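You operate a simulated robot arm through the tools that you are given. There is no shell and no other tool. Be economical: measure what you need, move in short steps, check, and stop when the job is done.

You run a simulated robot arm. Do the job below in one go: nothing can be reset, and whatever is moved stays where it is left.

JOB
Leak-test the white gasket in the tester, then sort it by the result.
Fine: green tray for PASS, red tray for FAIL; vent before you unlatch; the lid goes on the black mat.
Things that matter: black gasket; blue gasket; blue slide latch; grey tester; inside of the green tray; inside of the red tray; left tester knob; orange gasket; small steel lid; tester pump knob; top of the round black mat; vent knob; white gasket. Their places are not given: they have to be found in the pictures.

Only the result counts: the job must be done as asked and must still hold three seconds after the hand-in. Knocking over, shifting, dropping, spilling or breaking anything else fails it. Lids that push on must go on centred and level and be pressed home; caps that screw on are set level and turned clockwise until they are tight.

ROBOT AND FRAMES
A 6-joint arm with a two-finger parallel gripper, fixed in place. Base frame: the origin is at the foot of the arm, x ahead of it, y to its left, z up; the work surface is at about z = 0. Lengths are in mm, angles in degrees, forces in N, time in s.
With the tool pointing down near the work surface it reaches from about 140 to 580 mm from the base axis. Its first joint turns from -66.0 to 66.0 degrees. Payload 2.1 kg.
The tool frame sits at the grasp point between the pads (the TCP): z along the fingers, y along the line on which they close. The tips reach 30 mm beyond it. Largest opening 94 mm; finger width 28, thickness 10; the body of the gripper, 50 by 96 mm, starts 55 mm behind the TCP.
Orientation is that of the tool frame in the base frame, as [roll, pitch, yaw] about the fixed x, y, z axes, in that order (R = Rz(yaw) Ry(pitch) Rx(roll)). With the fingers straight down and closing along the base's y, the tool's x points along the base's -x, its y along +y and its z along -z.

CONTROLS
- The arm moves only by the tool step_arm. Its arguments are lists of equal length, an entry for each row: "xyz": the shift along the base's x, y, z in mm, a list of three; "rotation": the turn, a rotation vector about the base's x, y, z in degrees, a list of three; "fingers": the finger opening in mm, from 0 to 94. In form: {"xyz": [[tx, ty, tz], ...], "rotation": [[wx, wy, wz], ...], "fingers": [fingers, ...]}. A call has 1 to 12 rows; each row shifts and turns the commanded pose from where the row before left it. Rows are played at 5 a second. More than 50 mm and 8.6 degrees between two rows, or a gripper value outside its range, and nothing of the call is played. A pose out of reach is approached as far as the arm can. The call stops where the force on the tool passes 90 N (or 10 N more than at its start, if that is more) or the arm is blocked; 0.2 s more then pass. The fingers move at their own pace (about 72 mm/s each) and stop on an object; they squeeze with about 26 N. The grip force told is the motor's: it shows also when the fingers shut on nothing. Time passes only in rows, and 0.2 s behind the last, so rows that do not move let the fingers close. It gives the time, the measured TCP pose, the force on the tool (base axes), the opening and the grip force at its end, in the units of the frame above (readings bear some noise), with the torque about the TCP (base axes, N m) and any sound that the robot's microphone picked up, and new pictures: "pictures" is both (left out), scene, wrist or none.
- Cameras (640 x 400 px; columns grow to the right, rows downward): "scene" is fixed at [76.1, -370.3, 495.5]; the picture's right is [0.68, -0.74, 0.00], its down [-0.38, -0.35, -0.86] and it looks along [0.63, 0.58, -0.51] (base axes); focal length 270 px, centre (320, 200). "wrist" rides on the gripper at [76, 14, -102] in the tool frame; the picture's right is [-0.18, 0.98, 0.00], its down [-0.75, -0.14, -0.64] and it looks along [-0.63, -0.12, 0.77] (tool axes); focal length 243 px, centre (320, 200).
- pixel_to_xyz(camera, pixels): for up to 12 pixels [column, row] of the newest picture of that camera ("zoom" is the newest enlarged one), the place [x, y, z] in the base frame of the surface seen there, good to about 3 mm, but the place of the scene camera against the robot may be out by one fixed shift of up to 18 mm in any direction. No time passes.
- inspect(camera, box): a new picture of the part [left, top, right, bottom] of that camera's present view, enlarged. No time passes.
- sign_off(): hands the job in; it is judged then, once.

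Keep the steps short. Do not move on a guess: measure, check each grasp and each placing, and mend mistakes. In all there are 80 turns and 200 pictures (those below and enlarged ones count). Leave the gripper open and the arm clear of the work at the hand-in unless told otherwise, and finish with a single line.

The tools are called by a JSON object that holds its "fn" and its "kwargs". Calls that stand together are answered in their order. step_arm: Moves the arm, as the interface text tells. Its arguments: {"type":"object","properties":{"xyz":{"type":"array","items":{"type":"array","items":{"type":"number"}}},"rotation":{"type":"array","items":{"type":"array","items":{"type":"number"}}},"fingers":{"type":"array","items":{"type":"number"}},"pictures":{"type":"string","enum":["both","scene","wrist","none"]}},"required":["xyz","rotation","fingers"]} The other tools are called the same way: pixel_to_xyz (camera, pixels) gives the place of the surface under pixels of a picture; inspect (camera, box) takes an enlarged picture of a part of a camera's view; sign_off () hands the job in.

At the start:

```text
t: 0.0
ee_pos: [254.1, -77.4, 357.1]
tool_rot: [180.0, 0.0, 179.9]
ft_force: [0.7, -0.3, 0.4]
torque: [0.0, 0.03, 0.01]
finger_gap: 94.0
finger_force: 0.0
```

scene: 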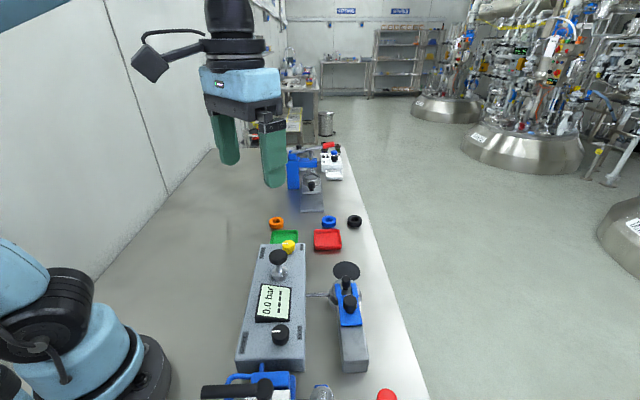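
wrist: 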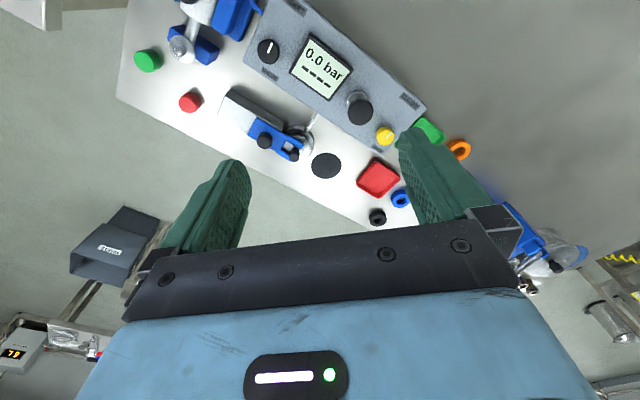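

I see a grey tester with a display (0.0 bar), knobs, a yellow vent knob, trays and gaskets. I'll enlarge both views first.

{"fn": "inspect", "kwargs": {"camera": "scene", "box": [220, 190, 400, 390]}}

{"fn": "inspect", "kwargs": {"camera": "wrist", "box": [120, 0, 480, 225]}}

```text
2.00 times, centred on (310, 290) of scene
```

zoom: 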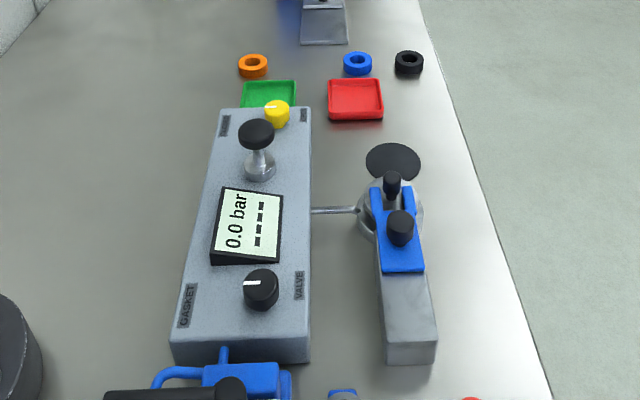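

```text
1.78 times, centred on (300, 112) of wrist
```

zoom: 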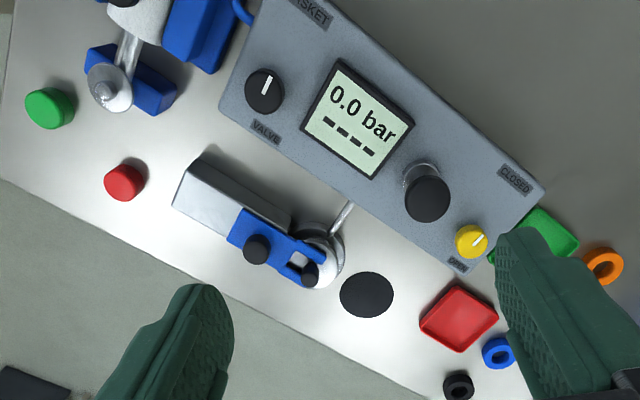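

The white gasket is probably under the lid. I'll measure the main parts from the zoomed wrist picture, and look closer at the knob labels.

{"fn": "pixel_to_xyz", "kwargs": {"camera": "zoom", "pixels": [[264, 90], [428, 198], [470, 242], [256, 249], [310, 275], [366, 294], [460, 318], [545, 235], [240, 220], [190, 190], [302, 262], [350, 210]]}}

{"fn": "inspect", "kwargs": {"camera": "wrist", "box": [230, 0, 320, 100]}}

{"fn": "inspect", "kwargs": {"camera": "wrist", "box": [220, 80, 440, 220]}}

```text
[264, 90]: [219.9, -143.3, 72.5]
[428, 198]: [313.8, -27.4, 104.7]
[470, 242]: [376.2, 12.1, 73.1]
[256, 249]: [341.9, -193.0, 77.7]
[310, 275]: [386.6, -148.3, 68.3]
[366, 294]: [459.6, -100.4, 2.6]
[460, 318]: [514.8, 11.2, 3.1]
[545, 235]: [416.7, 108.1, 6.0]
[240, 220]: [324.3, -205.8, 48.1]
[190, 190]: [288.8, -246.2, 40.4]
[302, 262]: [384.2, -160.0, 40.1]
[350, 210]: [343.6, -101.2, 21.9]
```

```text
4.00 times, centred on (275, 50) of wrist
```

zoom: 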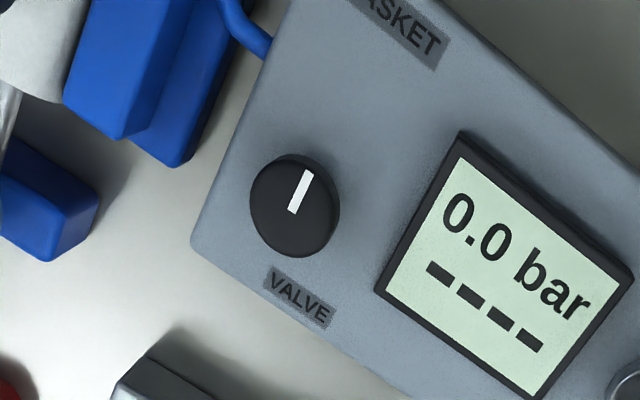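

```text
2.86 times, centred on (330, 150) of wrist
```

zoom: 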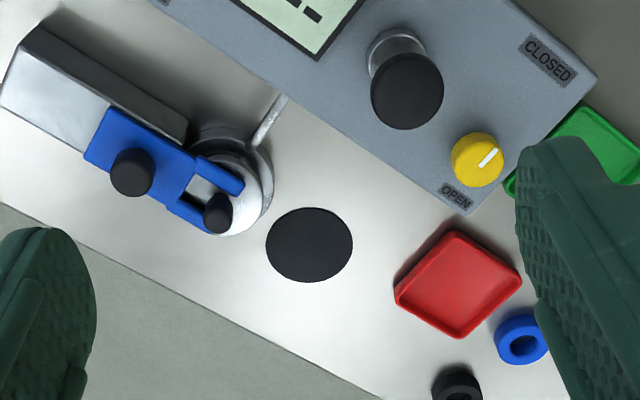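

Measure the vent pointer ends, labels, latch, and mat edges in this zoom.

{"fn": "pixel_to_xyz", "kwargs": {"camera": "zoom", "pixels": [[482, 165], [496, 151], [548, 62], [457, 195], [457, 158], [503, 160], [95, 155], [118, 108], [205, 230], [240, 190], [132, 165], [218, 205]]}}

{"fn": "inspect", "kwargs": {"camera": "wrist", "box": [352, 80, 432, 160]}}

```text
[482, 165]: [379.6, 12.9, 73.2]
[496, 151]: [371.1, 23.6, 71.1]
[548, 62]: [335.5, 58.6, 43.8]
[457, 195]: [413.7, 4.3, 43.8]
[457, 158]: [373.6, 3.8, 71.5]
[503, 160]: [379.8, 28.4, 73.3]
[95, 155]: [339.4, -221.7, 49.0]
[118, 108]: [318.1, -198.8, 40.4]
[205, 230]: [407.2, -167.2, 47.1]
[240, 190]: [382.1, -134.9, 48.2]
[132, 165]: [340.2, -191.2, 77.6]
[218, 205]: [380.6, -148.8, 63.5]
```

```text
5.00 times, centred on (392, 120) of wrist
```

zoom: 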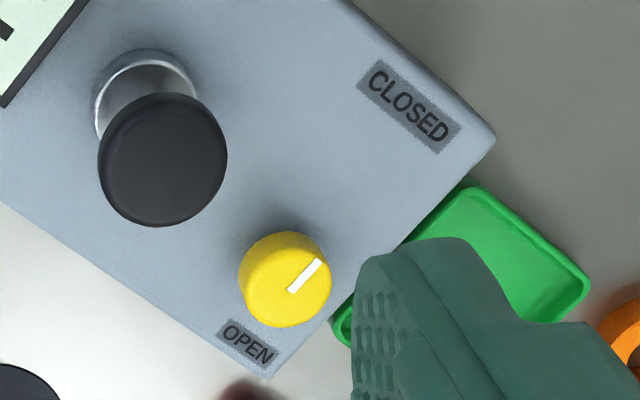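

The vent pointer seems to point at CLOSED and the left knob roughly at GASKET; I want a better look. I turn the tool by -45° so it lines up with the tester, and move closer.

{"fn": "step_arm", "kwargs": {"xyz": [[0, 15, -15], [0, 15, -15], [0, 15, -15], [0, 15, -15], [0, 15, -15], [0, 15, -15]], "rotation": [[0, 0, -7.5], [0, 0, -7.5], [0, 0, -7.5], [0, 0, -7.5], [0, 0, -7.5], [0, 0, -7.5]], "fingers": [94, 94, 94, 94, 94, 94]}}

```text
t: 1.4
ee_pos: [253.7, 11.1, 265.9]
tool_rot: [180.0, 0.0, 135.0]
ft_force: [0.5, 0.8, 0.4]
torque: [-0.03, -0.02, 0.04]
finger_gap: 93.9
finger_force: 0.0
```

scene: 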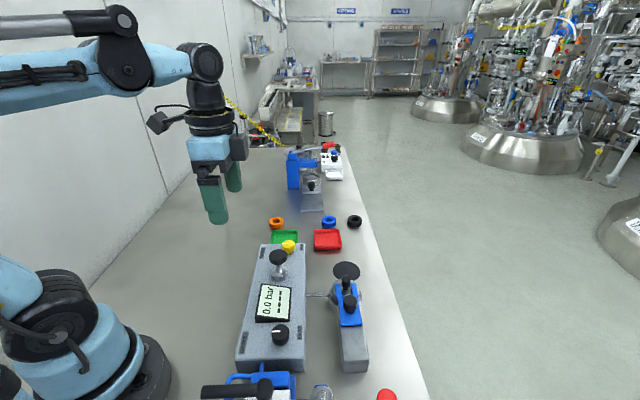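
wrist: 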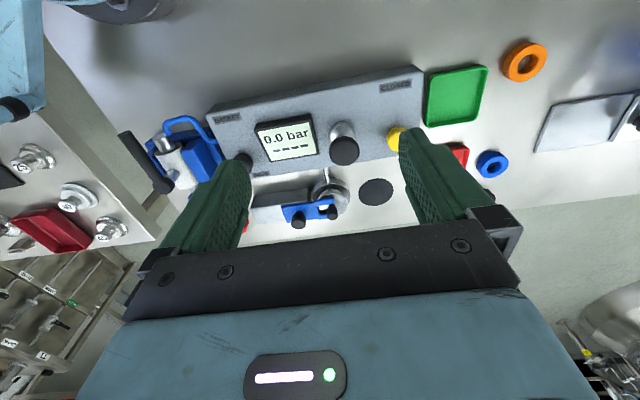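

Fingers hide the knobs; I back off toward (-x,+y) and close the fingers somewhat.

{"fn": "step_arm", "kwargs": {"xyz": [[-10, 20, 0], [-10, 20, 0], [-10, 20, 0]], "rotation": [[0, 0, 0], [0, 0, 0], [0, 0, 0]], "fingers": [60, 30, 30], "pictures": "wrist"}}

```text
t: 2.2
ee_pos: [225.0, 73.9, 267.4]
tool_rot: [179.9, 0.0, 135.1]
ft_force: [0.5, 1.0, -0.7]
torque: [0.01, 0.01, -0.02]
finger_gap: 30.0
finger_force: 0.0
```

wrist: 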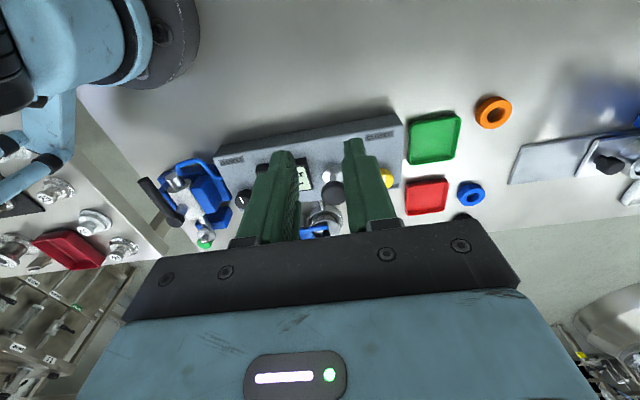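

{"fn": "inspect", "kwargs": {"camera": "wrist", "box": [200, 140, 280, 220]}}

{"fn": "inspect", "kwargs": {"camera": "wrist", "box": [340, 120, 420, 200]}}

{"fn": "inspect", "kwargs": {"camera": "scene", "box": [230, 230, 390, 380]}}

```text
5.00 times, centred on (240, 180) of wrist
```

zoom: 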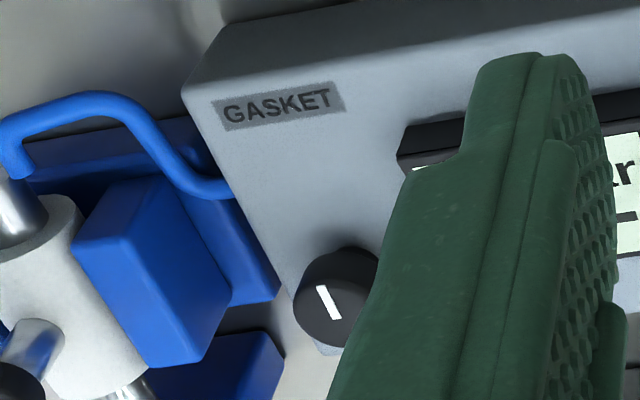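

```text
5.00 times, centred on (380, 160) of wrist
```

zoom: 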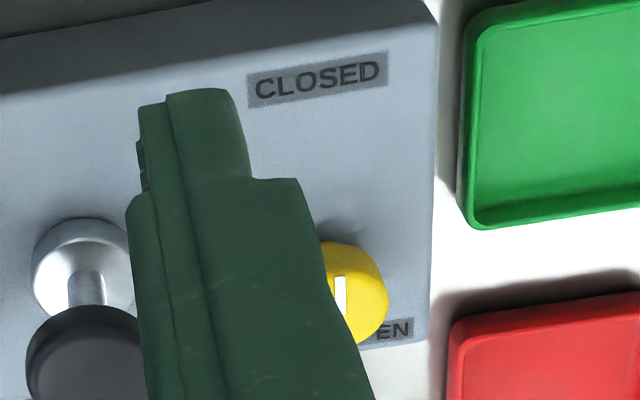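

```text
2.67 times, centred on (310, 305) of scene
```

zoom: 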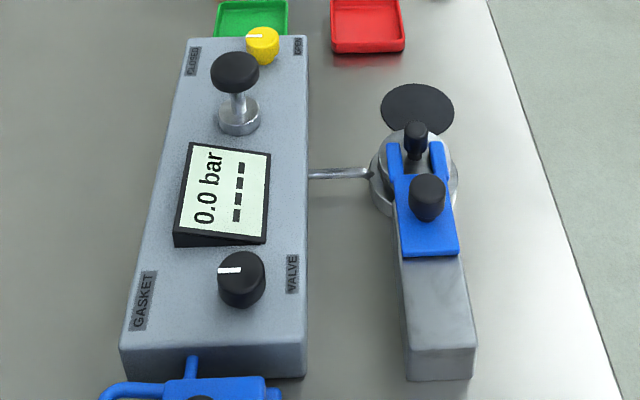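

Both pointers read GASKET and CLOSED, and the latch fork is around the lid stem. I measure the scene positions to compare with the wrist.

{"fn": "pixel_to_xyz", "kwargs": {"camera": "zoom", "pixels": [[235, 66], [213, 70], [258, 72], [262, 40], [240, 272], [428, 188], [415, 130], [417, 105], [415, 145], [400, 250], [455, 250], [395, 150]]}}

```text
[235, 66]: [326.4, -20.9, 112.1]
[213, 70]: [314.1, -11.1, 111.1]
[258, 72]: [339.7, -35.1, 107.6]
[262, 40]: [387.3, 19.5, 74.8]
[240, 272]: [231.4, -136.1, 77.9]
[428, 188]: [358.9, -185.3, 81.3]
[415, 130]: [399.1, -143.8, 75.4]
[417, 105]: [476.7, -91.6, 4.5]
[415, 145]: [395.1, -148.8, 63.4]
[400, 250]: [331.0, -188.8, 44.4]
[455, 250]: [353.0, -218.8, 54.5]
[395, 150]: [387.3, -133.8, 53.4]
```

Wrist and scene differ by a constant ~(12,7,5); I use the wrist values. Pump top is at (314,-28,105). I close the fingers and go above it.

{"fn": "step_arm", "kwargs": {"xyz": [[22.3, -25.5, -17], [22.3, -25.5, -17], [22.3, -25.5, -17], [22.3, -25.5, -17], [0, 0, -25], [0, 0, -20]], "rotation": [[0, 0, 0], [0, 0, 0], [0, 0, 0], [0, 0, 0], [0, 0, 0], [0, 0, 0]], "fingers": [0, 0, 0, 0, 0, 0]}}

```text
t: 3.6
ee_pos: [312.5, -30.7, 155.1]
tool_rot: [-180.0, 0.0, 135.0]
ft_force: [-1.1, -0.3, -0.2]
torque: [-0.01, -0.03, -0.01]
finger_gap: 0.4
finger_force: 25.8
```

scene: 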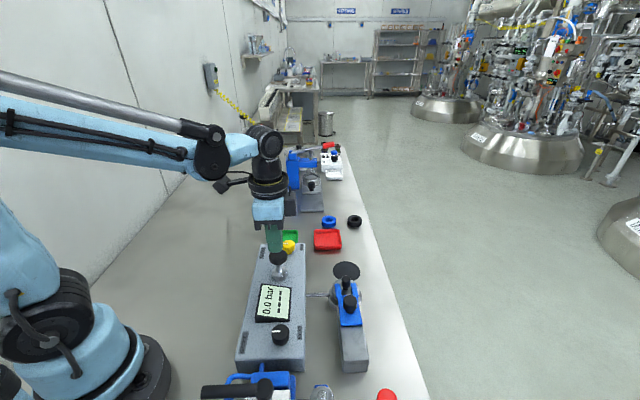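
wrist: 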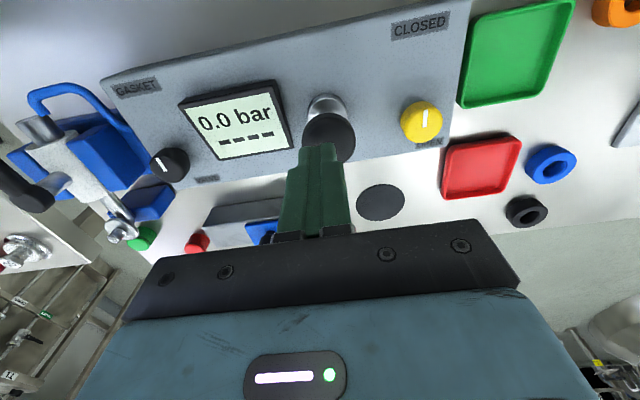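

Good view. I check the knob centre and the fingertips' place.

{"fn": "pixel_to_xyz", "kwargs": {"camera": "wrist", "pixels": [[305, 138], [354, 138], [330, 118], [330, 130], [345, 158], [318, 147], [421, 118], [172, 163]]}}

{"fn": "inspect", "kwargs": {"camera": "wrist", "box": [260, 80, 400, 180]}}

```text
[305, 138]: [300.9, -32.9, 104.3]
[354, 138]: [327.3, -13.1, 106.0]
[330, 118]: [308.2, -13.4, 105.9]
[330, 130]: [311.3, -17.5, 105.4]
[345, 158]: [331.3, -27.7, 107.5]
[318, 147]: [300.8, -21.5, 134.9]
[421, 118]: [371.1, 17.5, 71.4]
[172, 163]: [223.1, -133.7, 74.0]
```

```text
4.00 times, centred on (330, 130) of wrist
```

zoom: 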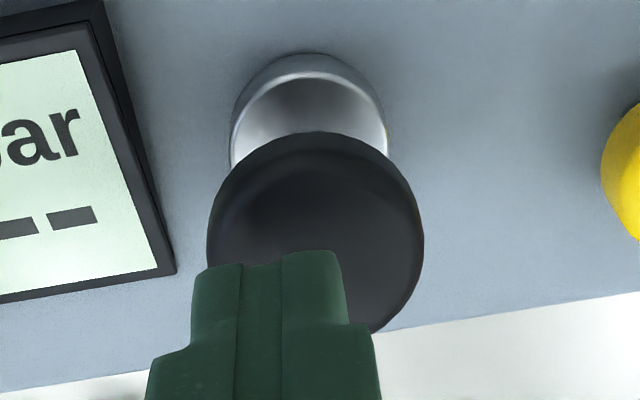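

Knob centre ≈ (318,-27). I correct by (+5.5,+3.5) and press down step by step.

{"fn": "step_arm", "kwargs": {"xyz": [[5.5, 3.7, 0], [0, 0, -15], [0, 0, -5], [0, 0, -5], [0, 0, -5], [0, 0, -5], [0, 0, 0]], "rotation": [[0, 0, 0], [0, 0, 0], [0, 0, 0], [0, 0, 0], [0, 0, 0], [0, 0, 0], [0, 0, 0]], "fingers": [0, 0, 0, 0, 0, 0, 0], "pictures": "wrist"}}

```text
t: 5.2
ee_pos: [318.6, -26.2, 120.4]
tool_rot: [180.0, 0.1, 134.9]
ft_force: [-1.9, 0.7, 3.9]
torque: [0.01, 0.0, 0.03]
finger_gap: 0.1
finger_force: 26.3
```

wrist: 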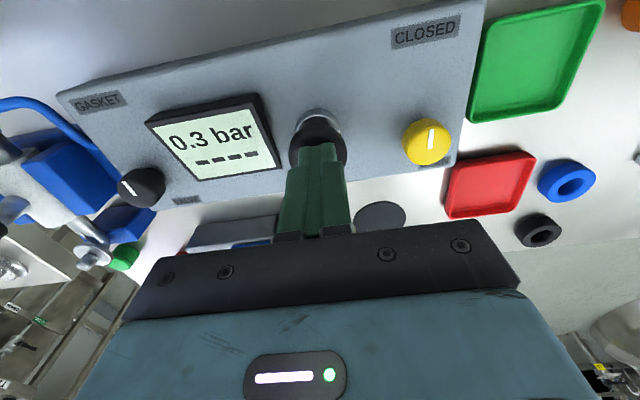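

Pressure rises: 0.3 bar. Stroke and repeat: press 10 mm more, then release and press again.

{"fn": "step_arm", "kwargs": {"xyz": [[0, 0, -5], [0, 0, -3], [0, 0, 0], [0, 0, 13], [0, 0, 15], [0, 0, 0]], "rotation": [[0, 0, 0], [0, 0, 0], [0, 0, 0], [0, 0, 0], [0, 0, 0], [0, 0, 0]], "fingers": [0, 0, 0, 0, 0, 0], "pictures": "wrist"}}

```text
t: 6.6
ee_pos: [318.7, -25.9, 139.1]
tool_rot: [-180.0, 0.0, 135.0]
ft_force: [0.0, 0.6, 0.1]
torque: [0.03, 0.0, -0.02]
finger_gap: 0.1
finger_force: 25.9
```

wrist: 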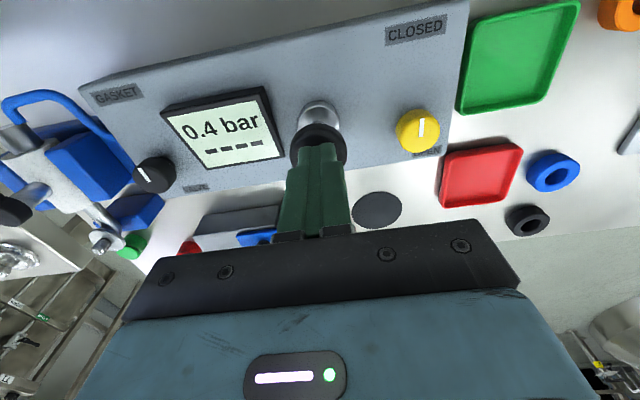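

0.4 bar held after the stroke and the knob returned. Pump two more strokes.

{"fn": "step_arm", "kwargs": {"xyz": [[0, 0, -10], [0, 0, -10], [0, 0, -6], [0, 0, 0], [0, 0, 26], [0, 0, 0], [0, 0, -10], [0, 0, -10], [0, 0, -6], [0, 0, 0], [0, 0, 26], [0, 0, 0]], "rotation": [[0, 0, 0], [0, 0, 0], [0, 0, 0], [0, 0, 0], [0, 0, 0], [0, 0, 0], [0, 0, 0], [0, 0, 0], [0, 0, 0], [0, 0, 0], [0, 0, 0], [0, 0, 0]], "fingers": [0, 0, 0, 0, 0, 0, 0, 0, 0, 0, 0, 0], "pictures": "wrist"}}

```text
t: 9.2
ee_pos: [317.6, -25.7, 139.7]
tool_rot: [180.0, -0.1, 135.0]
ft_force: [0.2, 0.2, -0.9]
torque: [0.0, 0.02, -0.01]
finger_gap: 0.0
finger_force: 26.3
```

wrist: 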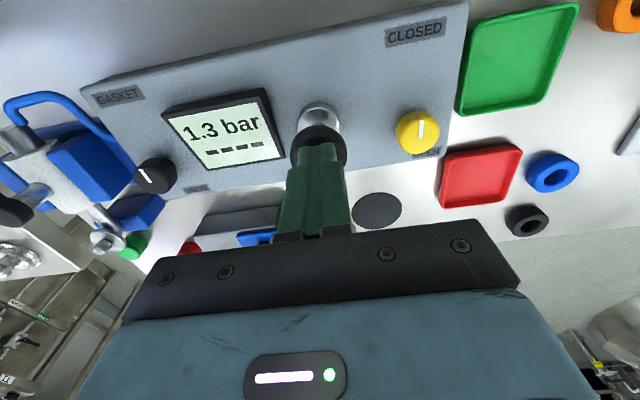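

1.3 bar, no result yet. Two more strokes.

{"fn": "step_arm", "kwargs": {"xyz": [[0, 0, -10], [0, 0, -10], [0, 0, -6], [0, 0, 0], [0, 0, 26], [0, 0, 0], [0, 0, -10], [0, 0, -10], [0, 0, -6], [0, 0, 0], [0, 0, 26], [0, 0, 0]], "rotation": [[0, 0, 0], [0, 0, 0], [0, 0, 0], [0, 0, 0], [0, 0, 0], [0, 0, 0], [0, 0, 0], [0, 0, 0], [0, 0, 0], [0, 0, 0], [0, 0, 0], [0, 0, 0]], "fingers": [0, 0, 0, 0, 0, 0, 0, 0, 0, 0, 0, 0], "pictures": "wrist"}}

```text
t: 11.8
ee_pos: [318.9, -26.1, 140.4]
tool_rot: [-179.9, 0.0, 134.9]
ft_force: [0.5, 0.1, 0.1]
torque: [-0.01, 0.01, -0.02]
finger_gap: 0.0
finger_force: 25.9
```

wrist: 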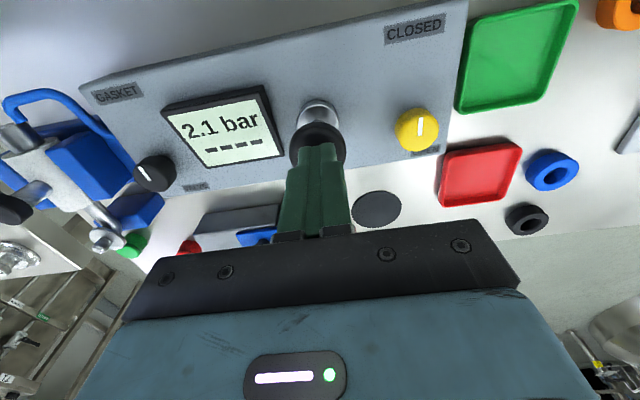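

2.1 bar. I wait about 2 s to see whether a result appears.

{"fn": "step_arm", "kwargs": {"xyz": [[0, 0, 0], [0, 0, 0], [0, 0, 0], [0, 0, 0], [0, 0, 0], [0, 0, 0], [0, 0, 0], [0, 0, 0], [0, 0, 0], [0, 0, 0]], "rotation": [[0, 0, 0], [0, 0, 0], [0, 0, 0], [0, 0, 0], [0, 0, 0], [0, 0, 0], [0, 0, 0], [0, 0, 0], [0, 0, 0], [0, 0, 0]], "fingers": [0, 0, 0, 0, 0, 0, 0, 0, 0, 0], "pictures": "wrist"}}

```text
t: 14.0
ee_pos: [319.3, -25.7, 141.1]
tool_rot: [-180.0, 0.0, 135.1]
ft_force: [0.3, 0.0, -0.3]
torque: [0.02, -0.01, -0.02]
finger_gap: 0.0
finger_force: 25.9
```

wrist: 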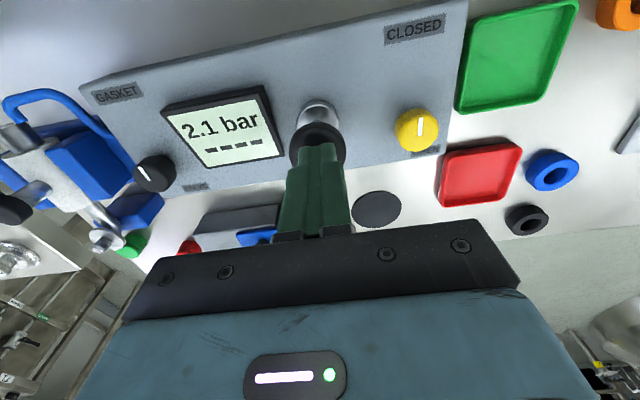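

Pressure holds at 2.1 with no result: threshold not reached. Two more strokes.

{"fn": "step_arm", "kwargs": {"xyz": [[0, 0, -10], [0, 0, -10], [0, 0, -7], [0, 0, 0], [0, 0, 27], [0, 0, 0], [0, 0, -10], [0, 0, -10], [0, 0, -7], [0, 0, 0], [0, 0, 27], [0, 0, 0]], "rotation": [[0, 0, 0], [0, 0, 0], [0, 0, 0], [0, 0, 0], [0, 0, 0], [0, 0, 0], [0, 0, 0], [0, 0, 0], [0, 0, 0], [0, 0, 0], [0, 0, 0], [0, 0, 0]], "fingers": [0, 0, 0, 0, 0, 0, 0, 0, 0, 0, 0, 0], "pictures": "wrist"}}

```text
t: 16.6
ee_pos: [319.6, -25.2, 140.1]
tool_rot: [179.9, 0.1, 135.0]
ft_force: [-0.1, 0.0, 0.4]
torque: [0.03, 0.02, 0.01]
finger_gap: 0.2
finger_force: 26.0
```

wrist: 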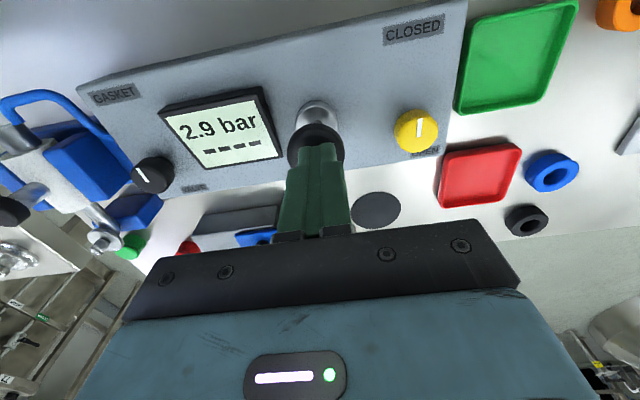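

2.9 bar; one more stroke, then wait.

{"fn": "step_arm", "kwargs": {"xyz": [[0, 0, -10], [0, 0, -10], [0, 0, -7], [0, 0, 0], [0, 0, 27], [0, 0, 0], [0, 0, 0], [0, 0, 0]], "rotation": [[0, 0, 0], [0, 0, 0], [0, 0, 0], [0, 0, 0], [0, 0, 0], [0, 0, 0], [0, 0, 0], [0, 0, 0]], "fingers": [0, 0, 0, 0, 0, 0, 0, 0], "pictures": "wrist"}}

```text
t: 18.4
ee_pos: [319.1, -24.3, 139.8]
tool_rot: [179.9, 0.0, 134.9]
ft_force: [0.2, -0.8, 0.6]
torque: [-0.01, 0.03, -0.01]
finger_gap: 0.0
finger_force: 26.0
```

wrist: 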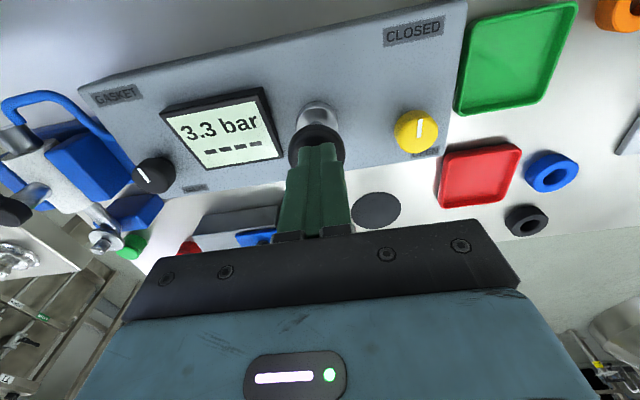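

3.3 bar. I wait a few seconds for a result.

{"fn": "step_arm", "kwargs": {"xyz": [[0, 0, 0], [0, 0, 0], [0, 0, 0], [0, 0, 0], [0, 0, 0], [0, 0, 0], [0, 0, 0], [0, 0, 0], [0, 0, 0], [0, 0, 0], [0, 0, 0], [0, 0, 0]], "rotation": [[0, 0, 0], [0, 0, 0], [0, 0, 0], [0, 0, 0], [0, 0, 0], [0, 0, 0], [0, 0, 0], [0, 0, 0], [0, 0, 0], [0, 0, 0], [0, 0, 0], [0, 0, 0]], "fingers": [0, 0, 0, 0, 0, 0, 0, 0, 0, 0, 0, 0], "pictures": "wrist"}}

```text
t: 21.0
ee_pos: [318.3, -24.3, 138.5]
tool_rot: [180.0, 0.0, 135.0]
ft_force: [-0.1, 0.3, 0.1]
torque: [0.01, -0.01, 0.0]
finger_gap: 0.0
finger_force: 25.6
```

wrist: 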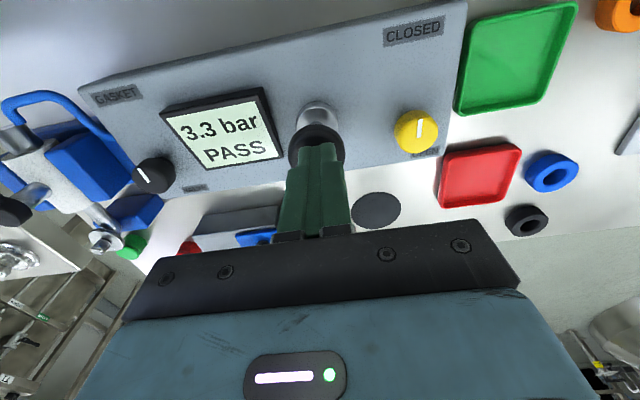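

PASS. I check the mode knob up close, and measure the vent knob.

{"fn": "inspect", "kwargs": {"camera": "wrist", "box": [80, 70, 240, 200]}}

{"fn": "inspect", "kwargs": {"camera": "wrist", "box": [370, 80, 470, 180]}}

{"fn": "pixel_to_xyz", "kwargs": {"camera": "wrist", "pixels": [[397, 130], [437, 130], [417, 110], [418, 152], [417, 130], [412, 28], [421, 120], [422, 134]]}}

```text
3.08 times, centred on (160, 135) of wrist
```

zoom: 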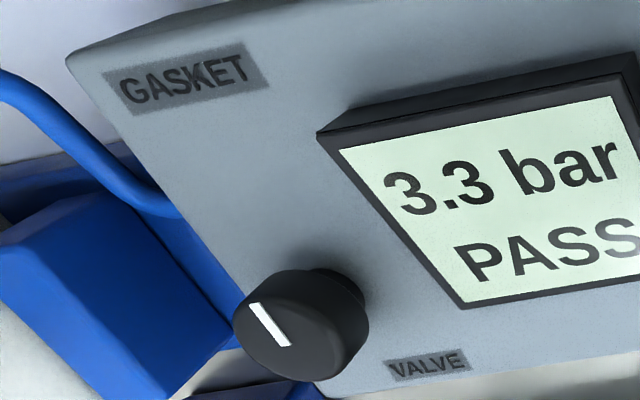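

```text
4.00 times, centred on (420, 130) of wrist
```

zoom: 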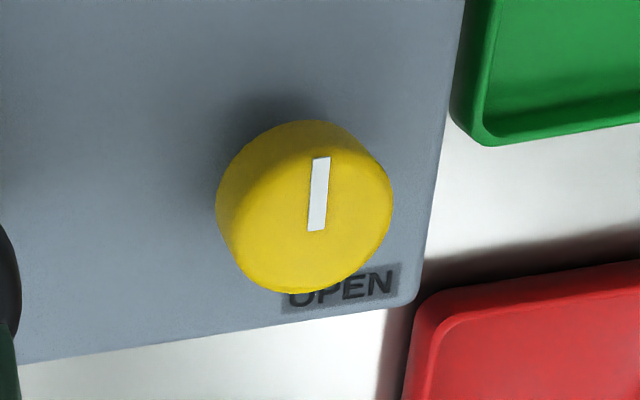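

```text
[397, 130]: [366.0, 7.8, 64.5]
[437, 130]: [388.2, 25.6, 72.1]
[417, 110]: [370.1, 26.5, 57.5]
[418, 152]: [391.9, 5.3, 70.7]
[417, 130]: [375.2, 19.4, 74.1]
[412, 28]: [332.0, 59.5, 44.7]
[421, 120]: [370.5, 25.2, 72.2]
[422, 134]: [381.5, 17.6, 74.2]
```

Mode is GASKET, result PASS → green tray. Now vent: knob centre ≈ (379,17), top z 73. I go above it with the fingers open.

{"fn": "step_arm", "kwargs": {"xyz": [[0, 0, 15], [20.3, 13.8, 0], [20.3, 13.8, 0], [20.3, 13.8, 0], [0, 0, -20], [0, 0, -18]], "rotation": [[0, 0, 0], [0, 0, 0], [0, 0, 0], [0, 0, 0], [0, 0, 0], [0, 0, 0]], "fingers": [0, 0, 0, 50, 50, 50]}}

```text
t: 22.4
ee_pos: [378.8, 15.3, 114.9]
tool_rot: [179.9, 0.0, 135.0]
ft_force: [0.5, -0.2, -0.1]
torque: [-0.03, -0.02, 0.02]
finger_gap: 50.2
finger_force: 0.0
```

scene: 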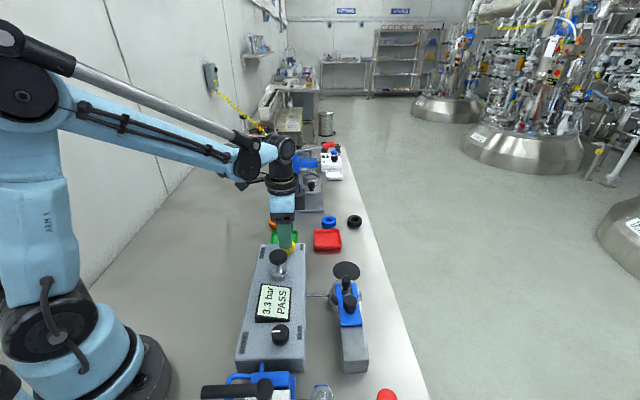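
wrist: 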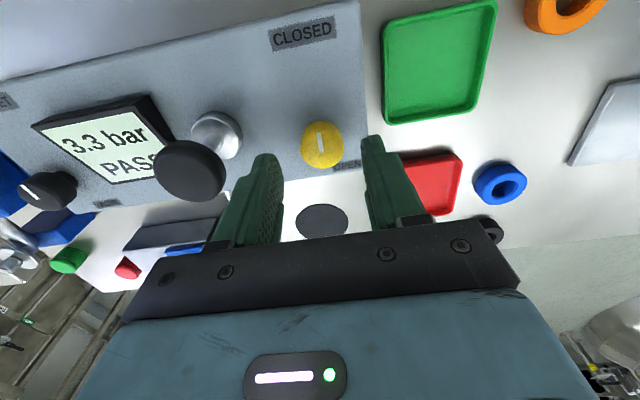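

{"fn": "pixel_to_xyz", "kwargs": {"camera": "wrist", "pixels": [[322, 146], [303, 146], [341, 146], [322, 133], [322, 163], [264, 160], [370, 140]]}}

```text
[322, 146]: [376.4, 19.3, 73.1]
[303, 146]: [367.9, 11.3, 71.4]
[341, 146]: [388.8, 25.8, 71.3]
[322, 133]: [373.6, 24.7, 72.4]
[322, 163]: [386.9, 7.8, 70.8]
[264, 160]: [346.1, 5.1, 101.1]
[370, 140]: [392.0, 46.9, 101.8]
```

Centre (380,16.5). Lower to z≈80 (tips 6 mm above the tester top) and grip.

{"fn": "step_arm", "kwargs": {"xyz": [[1.4, 1.2, -15], [0, 0, -12], [0, 0, -8], [0, 0, 0], [0, 0, 0], [0, 0, 0]], "rotation": [[0, 0, 0], [0, 0, 0], [0, 0, 0], [0, 0, 0], [0, 0, 0], [0, 0, 0]], "fingers": [50, 50, 50, 20, 15, 15], "pictures": "wrist"}}

```text
t: 23.8
ee_pos: [380.0, 16.2, 81.8]
tool_rot: [-179.9, 0.0, 134.9]
ft_force: [-15.9, -13.5, -4.9]
torque: [-0.11, 0.32, -0.04]
finger_gap: 29.8
finger_force: 44.6
```

wrist: 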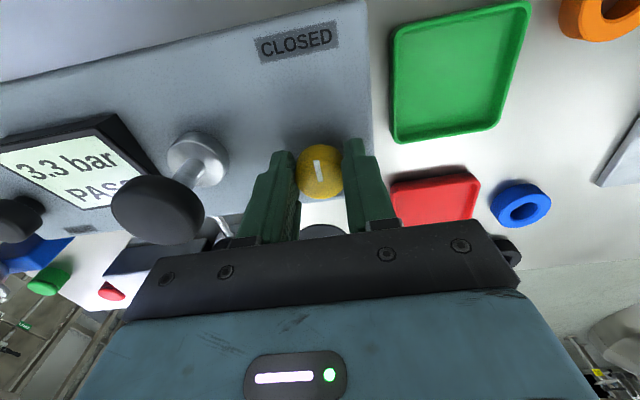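

Gripped (29.8 mm), with a small sideways load toward -d; I relax by 1.5 mm and turn +z (counterclockwise) 30°.

{"fn": "step_arm", "kwargs": {"xyz": [[-1, -1, 0], [0, 0, 0], [0, 0, 0], [0, 0, 0], [0, 0, 0], [0, 0, 0]], "rotation": [[0, 0, 0], [0, 0, 7.5], [0, 0, 7.5], [0, 0, 7.5], [0, 0, 7.5], [0, 0, 0]], "fingers": [15, 15, 15, 15, 15, 15], "pictures": "wrist"}}

```text
t: 25.2
ee_pos: [379.0, 14.7, 79.8]
tool_rot: [-179.8, -0.1, 165.0]
ft_force: [-15.1, -20.4, -5.0]
torque: [0.07, 0.2, -0.65]
finger_gap: 29.5
finger_force: 45.1
```

wrist: 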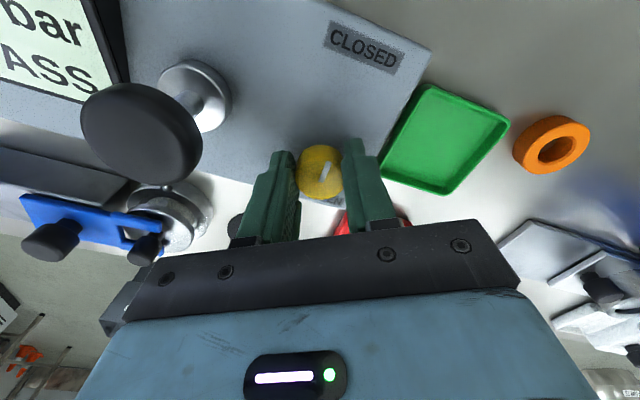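

The knob slipped: it is at its stop that way (pointer still at CLOSED). So it opens clockwise: turn -z 60°.

{"fn": "step_arm", "kwargs": {"xyz": [[-0.7, -0.9, 0], [0, 0, 0], [0, 0, 0], [0, 0, 0], [0, 0, 0], [0, 0, 0], [0, 0, 0], [0, 0, 0], [0, 0, 0], [0, 0, 0]], "rotation": [[0, 0, 0], [0, 0, -7.5], [0, 0, -7.5], [0, 0, -7.5], [0, 0, -7.5], [0, 0, -7.5], [0, 0, -7.5], [0, 0, -7.5], [0, 0, -7.5], [0, 0, 0]], "fingers": [15, 15, 15, 15, 15, 15, 15, 15, 15, 15], "pictures": "wrist"}}

```text
t: 27.4
ee_pos: [382.2, 16.3, 82.4]
tool_rot: [179.5, -0.2, 105.0]
ft_force: [24.7, 26.4, 20.5]
torque: [-0.36, -0.35, 0.12]
finger_gap: 29.6
finger_force: 45.3
```

wrist: 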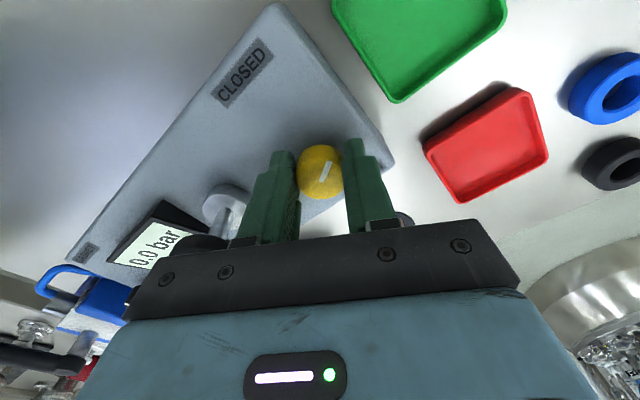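

Display reads 0.0 bar – venting. I relieve the side load and keep turning toward OPEN.

{"fn": "step_arm", "kwargs": {"xyz": [[1.5, 1.5, 0], [0, 0, 0], [0, 0, 0], [0, 0, 0], [0, 0, 0], [0, 0, 0], [0, 0, 0], [0, 0, 0], [0, 0, 0]], "rotation": [[0, 0, 0], [0, 0, -7.5], [0, 0, -7.5], [0, 0, -7.5], [0, 0, -7.5], [0, 0, -7.5], [0, 0, -7.5], [0, 0, -7.5], [0, 0, 0]], "fingers": [15, 15, 15, 15, 15, 15, 15, 15, 15], "pictures": "wrist"}}

```text
t: 29.4
ee_pos: [382.2, 16.5, 81.2]
tool_rot: [179.4, -0.5, 52.5]
ft_force: [35.0, 11.7, 5.7]
torque: [-0.1, 0.04, 0.05]
finger_gap: 29.4
finger_force: 45.2
```

wrist: 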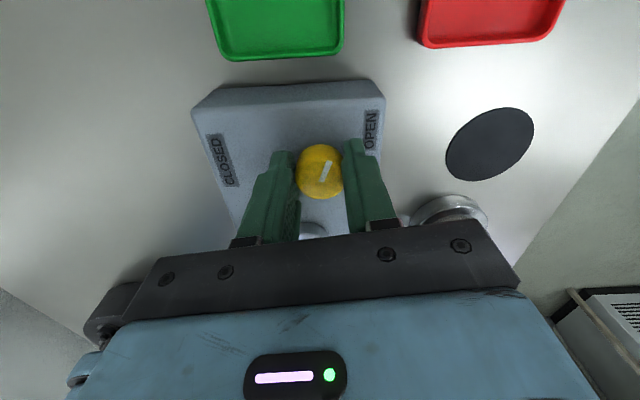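

Pointer has turned ~110° and now heads toward OPEN. Continue until it points there.

{"fn": "step_arm", "kwargs": {"xyz": [[-0.8, 0, 0], [0, 0, 0], [0, 0, 0], [0, 0, 0], [0, 0, 0], [0, 0, 0], [0, 0, 0], [0, 0, 0]], "rotation": [[0, 0, 0], [0, 0, -7.5], [0, 0, -7.5], [0, 0, -7.5], [0, 0, -7.5], [0, 0, -7.5], [0, 0, -7.5], [0, 0, 0]], "fingers": [15, 15, 15, 15, 15, 15, 15, 15]}}

```text
t: 31.2
ee_pos: [378.1, 13.8, 81.7]
tool_rot: [-178.1, -0.2, 8.5]
ft_force: [7.2, 73.1, -27.7]
torque: [0.15, -0.4, 0.15]
finger_gap: 29.7
finger_force: 45.3
out of reach, approached as far as the arm can: row 7
```

scene: 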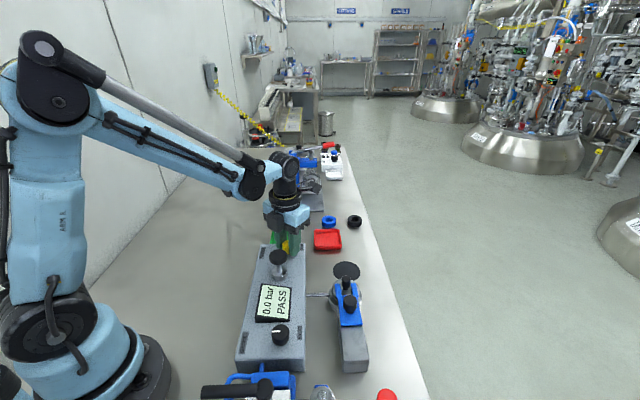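
wrist: 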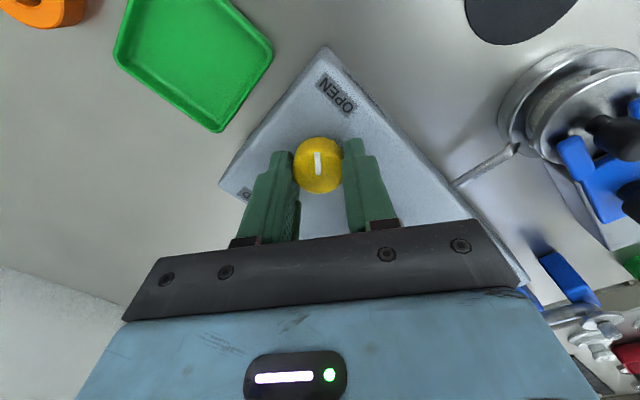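

0.0 bar, PASS still shown; the pointer is practically at OPEN. Release, raise, and turn back.

{"fn": "step_arm", "kwargs": {"xyz": [[0, 0, 0], [0, 0, 0], [0, 0, 20], [0, 0, 30], [0, 0, 30], [0, 0, 20], [0, 0, 0], [0, 0, 0], [0, 0, 0], [0, 0, 0], [0, 0, 0], [0, 0, 0]], "rotation": [[0, 0, 0], [0, 0, 0], [0, 0, 0], [0, 0, 8], [0, 0, 8], [0, 0, 8], [0, 0, 8], [0, 0, 8], [0, 0, 8], [0, 0, 8], [0, 0, 8], [0, 0, 8]], "fingers": [50, 50, 50, 50, 50, 50, 50, 50, 50, 50, 50, 50], "pictures": "wrist"}}

```text
t: 33.8
ee_pos: [378.7, 3.0, 180.8]
tool_rot: [180.0, 0.0, 79.6]
ft_force: [-0.3, -0.4, -0.4]
torque: [0.0, -0.02, 0.01]
finger_gap: 49.9
finger_force: 0.1
```

wrist: 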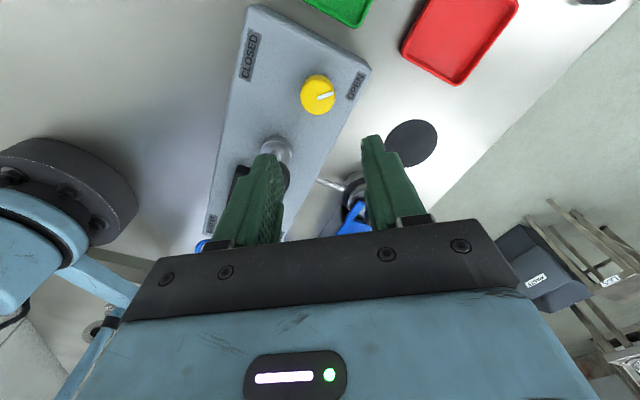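

Vent pointer at OPEN. I turn back to yaw 135 and move above the latch knob (341,-192).

{"fn": "step_arm", "kwargs": {"xyz": [[-5.3, -27.9, 0], [-5.3, -27.9, 0], [-5.3, -27.9, 0], [-5.3, -27.9, 0], [-5.3, -27.9, 0], [-5.3, -27.9, 0], [-5.3, -27.9, 0]], "rotation": [[0, 0, 7.9], [0, 0, 7.9], [0, 0, 7.9], [0, 0, 7.9], [0, 0, 7.9], [0, 0, 7.9], [0, 0, 7.9]], "fingers": [50, 50, 50, 50, 50, 50, 50]}}

```text
t: 35.4
ee_pos: [343.4, -192.2, 180.5]
tool_rot: [-180.0, 0.0, 134.9]
ft_force: [0.7, 0.3, -0.5]
torque: [0.03, 0.02, -0.04]
finger_gap: 50.3
finger_force: 0.1
```

scene: 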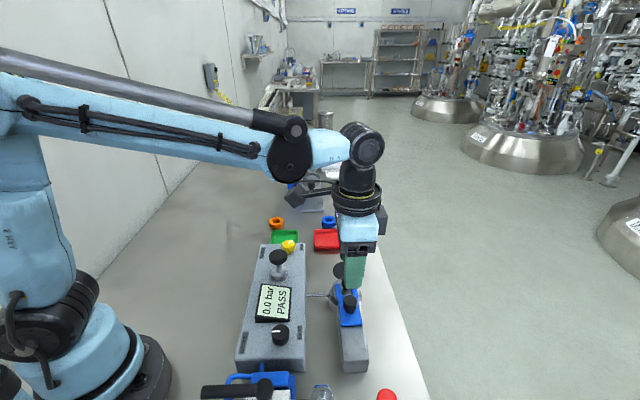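
wrist: 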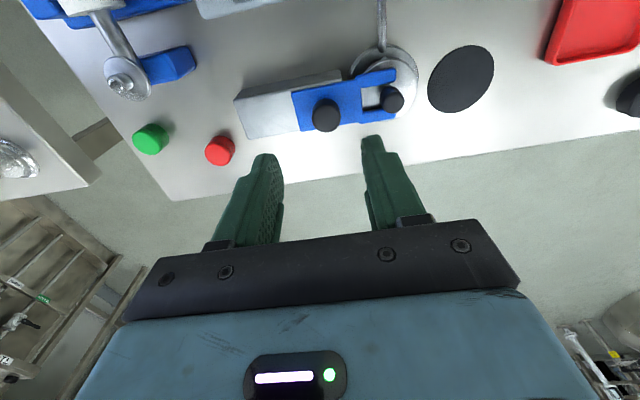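

{"fn": "inspect", "kwargs": {"camera": "wrist", "box": [230, 40, 430, 165]}}

{"fn": "pixel_to_xyz", "kwargs": {"camera": "wrist", "pixels": [[326, 117], [313, 115], [339, 115], [326, 103], [326, 128], [392, 100], [384, 100], [401, 100], [392, 110], [392, 90], [461, 78], [298, 120]]}}

```text
3.20 times, centred on (330, 102) of wrist
```

zoom: 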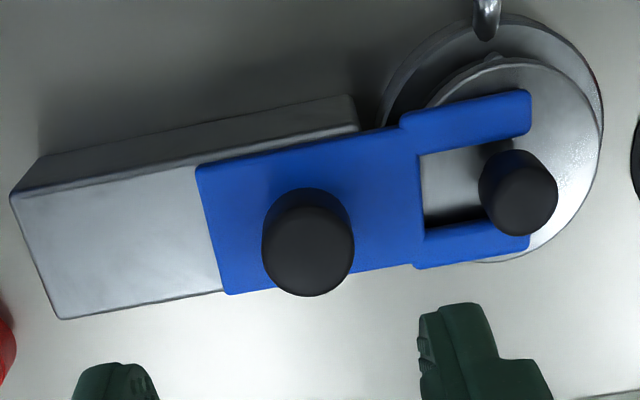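

```text
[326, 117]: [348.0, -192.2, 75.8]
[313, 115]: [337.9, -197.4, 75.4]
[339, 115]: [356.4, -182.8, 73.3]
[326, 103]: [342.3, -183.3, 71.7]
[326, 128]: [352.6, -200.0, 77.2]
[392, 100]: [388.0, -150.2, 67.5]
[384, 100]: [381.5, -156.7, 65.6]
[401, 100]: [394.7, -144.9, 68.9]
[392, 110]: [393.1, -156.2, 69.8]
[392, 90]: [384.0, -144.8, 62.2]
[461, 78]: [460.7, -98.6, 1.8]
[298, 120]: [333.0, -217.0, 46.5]
```

Latch knob centre ≈ (347.5,-191.5), lid knob ≈ (389,-151). I go down over the latch knob and grip it.

{"fn": "step_arm", "kwargs": {"xyz": [[4, 0.8, -30], [0, 0, -30], [0, 0, -20], [0, 0, -15], [0, 0, 0], [0, 0, 0], [0, 0, 0]], "rotation": [[0, 0, 0], [0, 0, 0], [0, 0, 0], [0, 0, 0], [0, 0, 0], [0, 0, 0], [0, 0, 0]], "fingers": [46, 46, 46, 46, 15, 15, 15], "pictures": "wrist"}}

```text
t: 37.0
ee_pos: [347.5, -192.9, 86.2]
tool_rot: [180.0, 0.1, 134.8]
ft_force: [-0.4, -0.8, -5.3]
torque: [0.23, -0.17, 0.02]
finger_gap: 25.1
finger_force: 45.3
```

wrist: 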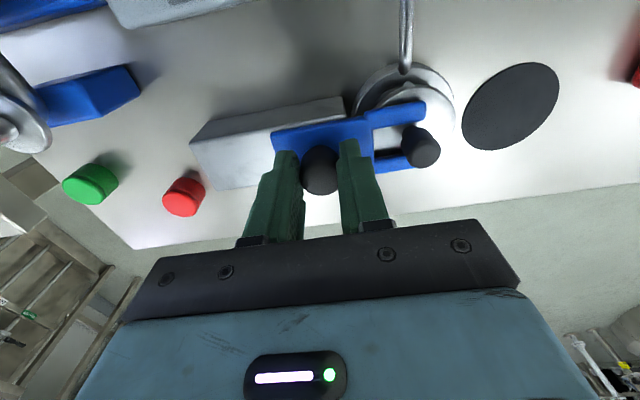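

Gripped (25.1). Slide the latch back along (-0.7,-0.7) by 30 mm.

{"fn": "step_arm", "kwargs": {"xyz": [[-3.5, -3.5, 0], [-3.5, -3.5, 0], [-3.5, -3.5, 0], [-3.5, -3.5, 0], [-3.5, -3.5, 0], [-3.5, -3.5, 0], [0, 0, 0]], "rotation": [[0, 0, 0], [0, 0, 0], [0, 0, 0], [0, 0, 0], [0, 0, 0], [0, 0, 0], [0, 0, 0]], "fingers": [15, 15, 15, 15, 15, 15, 15], "pictures": "wrist"}}

```text
t: 38.6
ee_pos: [325.1, -212.7, 87.1]
tool_rot: [-179.9, 0.0, 134.8]
ft_force: [7.2, -5.1, 7.6]
torque: [-0.36, -0.04, -0.03]
finger_gap: 24.9
finger_force: 45.5
```

wrist: 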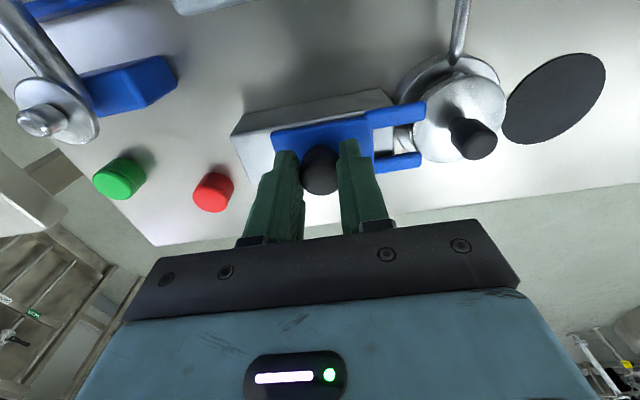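

The latch slides freely; fork tips still near the lid's edge. 14 mm more.

{"fn": "step_arm", "kwargs": {"xyz": [[-3.3, -3.3, 0], [-3.3, -3.3, 0], [-3.3, -3.3, 0], [0, 0, 0]], "rotation": [[0, 0, 0], [0, 0, 0], [0, 0, 0], [0, 0, 0]], "fingers": [15, 15, 15, 15], "pictures": "wrist"}}

```text
t: 39.6
ee_pos: [316.2, -223.0, 86.0]
tool_rot: [-179.9, -0.1, 134.8]
ft_force: [2.4, -4.7, 41.9]
torque: [-0.26, -0.19, -0.01]
finger_gap: 25.1
finger_force: 44.4
```

wrist: 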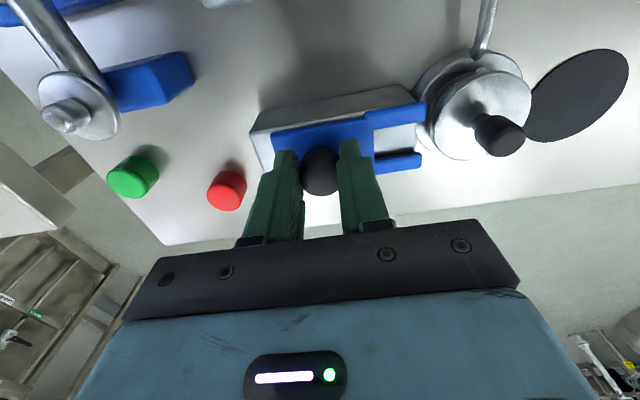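

Latch is clear of the lid. Release, raise, and move above the lid knob (389,-151).

{"fn": "step_arm", "kwargs": {"xyz": [[0, 0, 0], [0, 0, 0], [0, 0, 20], [0, 0, 35], [24, 24, 0], [24, 24, 0], [24, 24, 0], [0, 0, 0]], "rotation": [[0, 0, 0], [0, 0, 0], [0, 0, 0], [0, 0, 0], [0, 0, 0], [0, 0, 0], [0, 0, 0], [0, 0, 0]], "fingers": [48, 48, 48, 48, 48, 48, 48, 48], "pictures": "wrist"}}

```text
t: 41.4
ee_pos: [387.1, -152.8, 140.2]
tool_rot: [180.0, 0.0, 134.7]
ft_force: [-0.3, 0.8, 0.3]
torque: [0.04, 0.01, 0.03]
finger_gap: 48.0
finger_force: 0.1
```

wrist: 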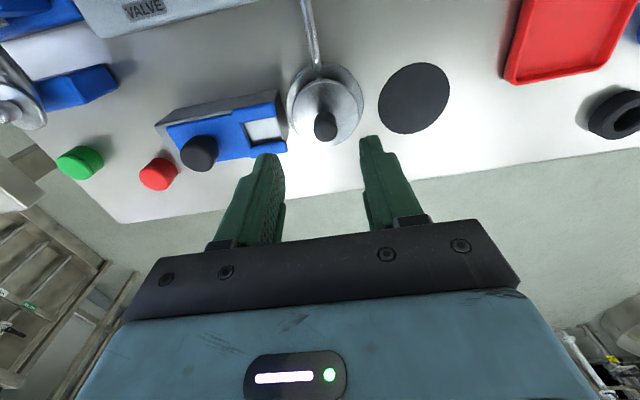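

{"fn": "pixel_to_xyz", "kwargs": {"camera": "wrist", "pixels": [[326, 130], [315, 127], [337, 127], [326, 118], [326, 139], [300, 100], [325, 78], [357, 100], [413, 97], [380, 97], [448, 97], [413, 64]]}}

{"fn": "inspect", "kwargs": {"camera": "wrist", "box": [260, 50, 400, 160]}}

```text
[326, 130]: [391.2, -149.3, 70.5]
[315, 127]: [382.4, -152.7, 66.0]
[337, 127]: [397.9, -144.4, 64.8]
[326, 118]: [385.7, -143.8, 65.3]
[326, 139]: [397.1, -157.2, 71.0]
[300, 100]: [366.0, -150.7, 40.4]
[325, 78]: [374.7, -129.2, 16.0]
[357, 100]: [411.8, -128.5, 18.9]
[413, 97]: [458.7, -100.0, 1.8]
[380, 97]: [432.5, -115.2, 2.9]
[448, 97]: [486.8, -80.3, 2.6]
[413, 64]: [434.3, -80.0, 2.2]
```

```text
3.64 times, centred on (330, 105) of wrist
```

zoom: 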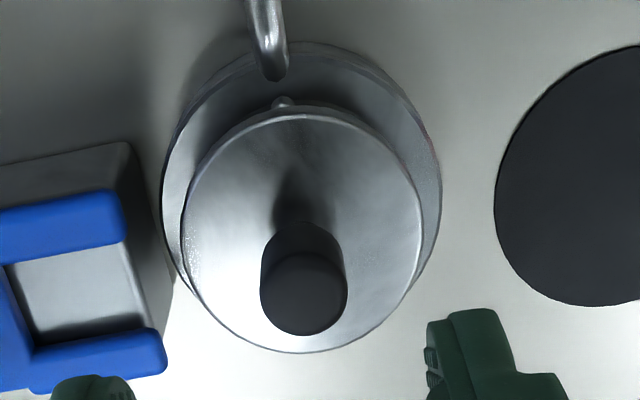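

Lid knob centre ≈ (391,-150), top 70, lid surface ≈ 41; mat centre ≈ (459,-99). Go down with a 32 mm opening and grip.

{"fn": "step_arm", "kwargs": {"xyz": [[4, 3, 0], [0, 0, -25], [0, 0, -20], [0, 0, -15], [0, 0, 0], [0, 0, 0], [0, 0, 0]], "rotation": [[0, 0, 0], [0, 0, 0], [0, 0, 0], [0, 0, 0], [0, 0, 0], [0, 0, 0], [0, 0, 0]], "fingers": [32, 32, 32, 32, 5, 5, 5]}}

```text
t: 43.0
ee_pos: [391.8, -146.8, 81.6]
tool_rot: [-179.9, 0.0, 134.7]
ft_force: [0.2, -0.1, -0.3]
torque: [0.0, 0.04, -0.01]
finger_gap: 18.0
finger_force: 25.9
```

scene: 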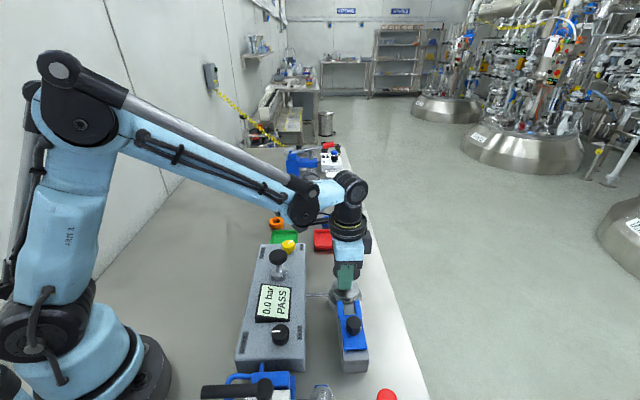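
wrist: 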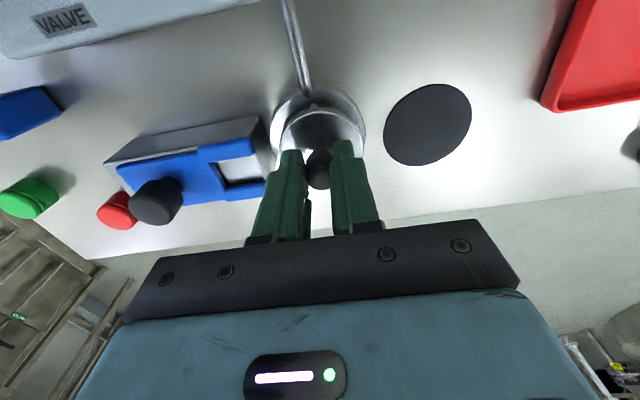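

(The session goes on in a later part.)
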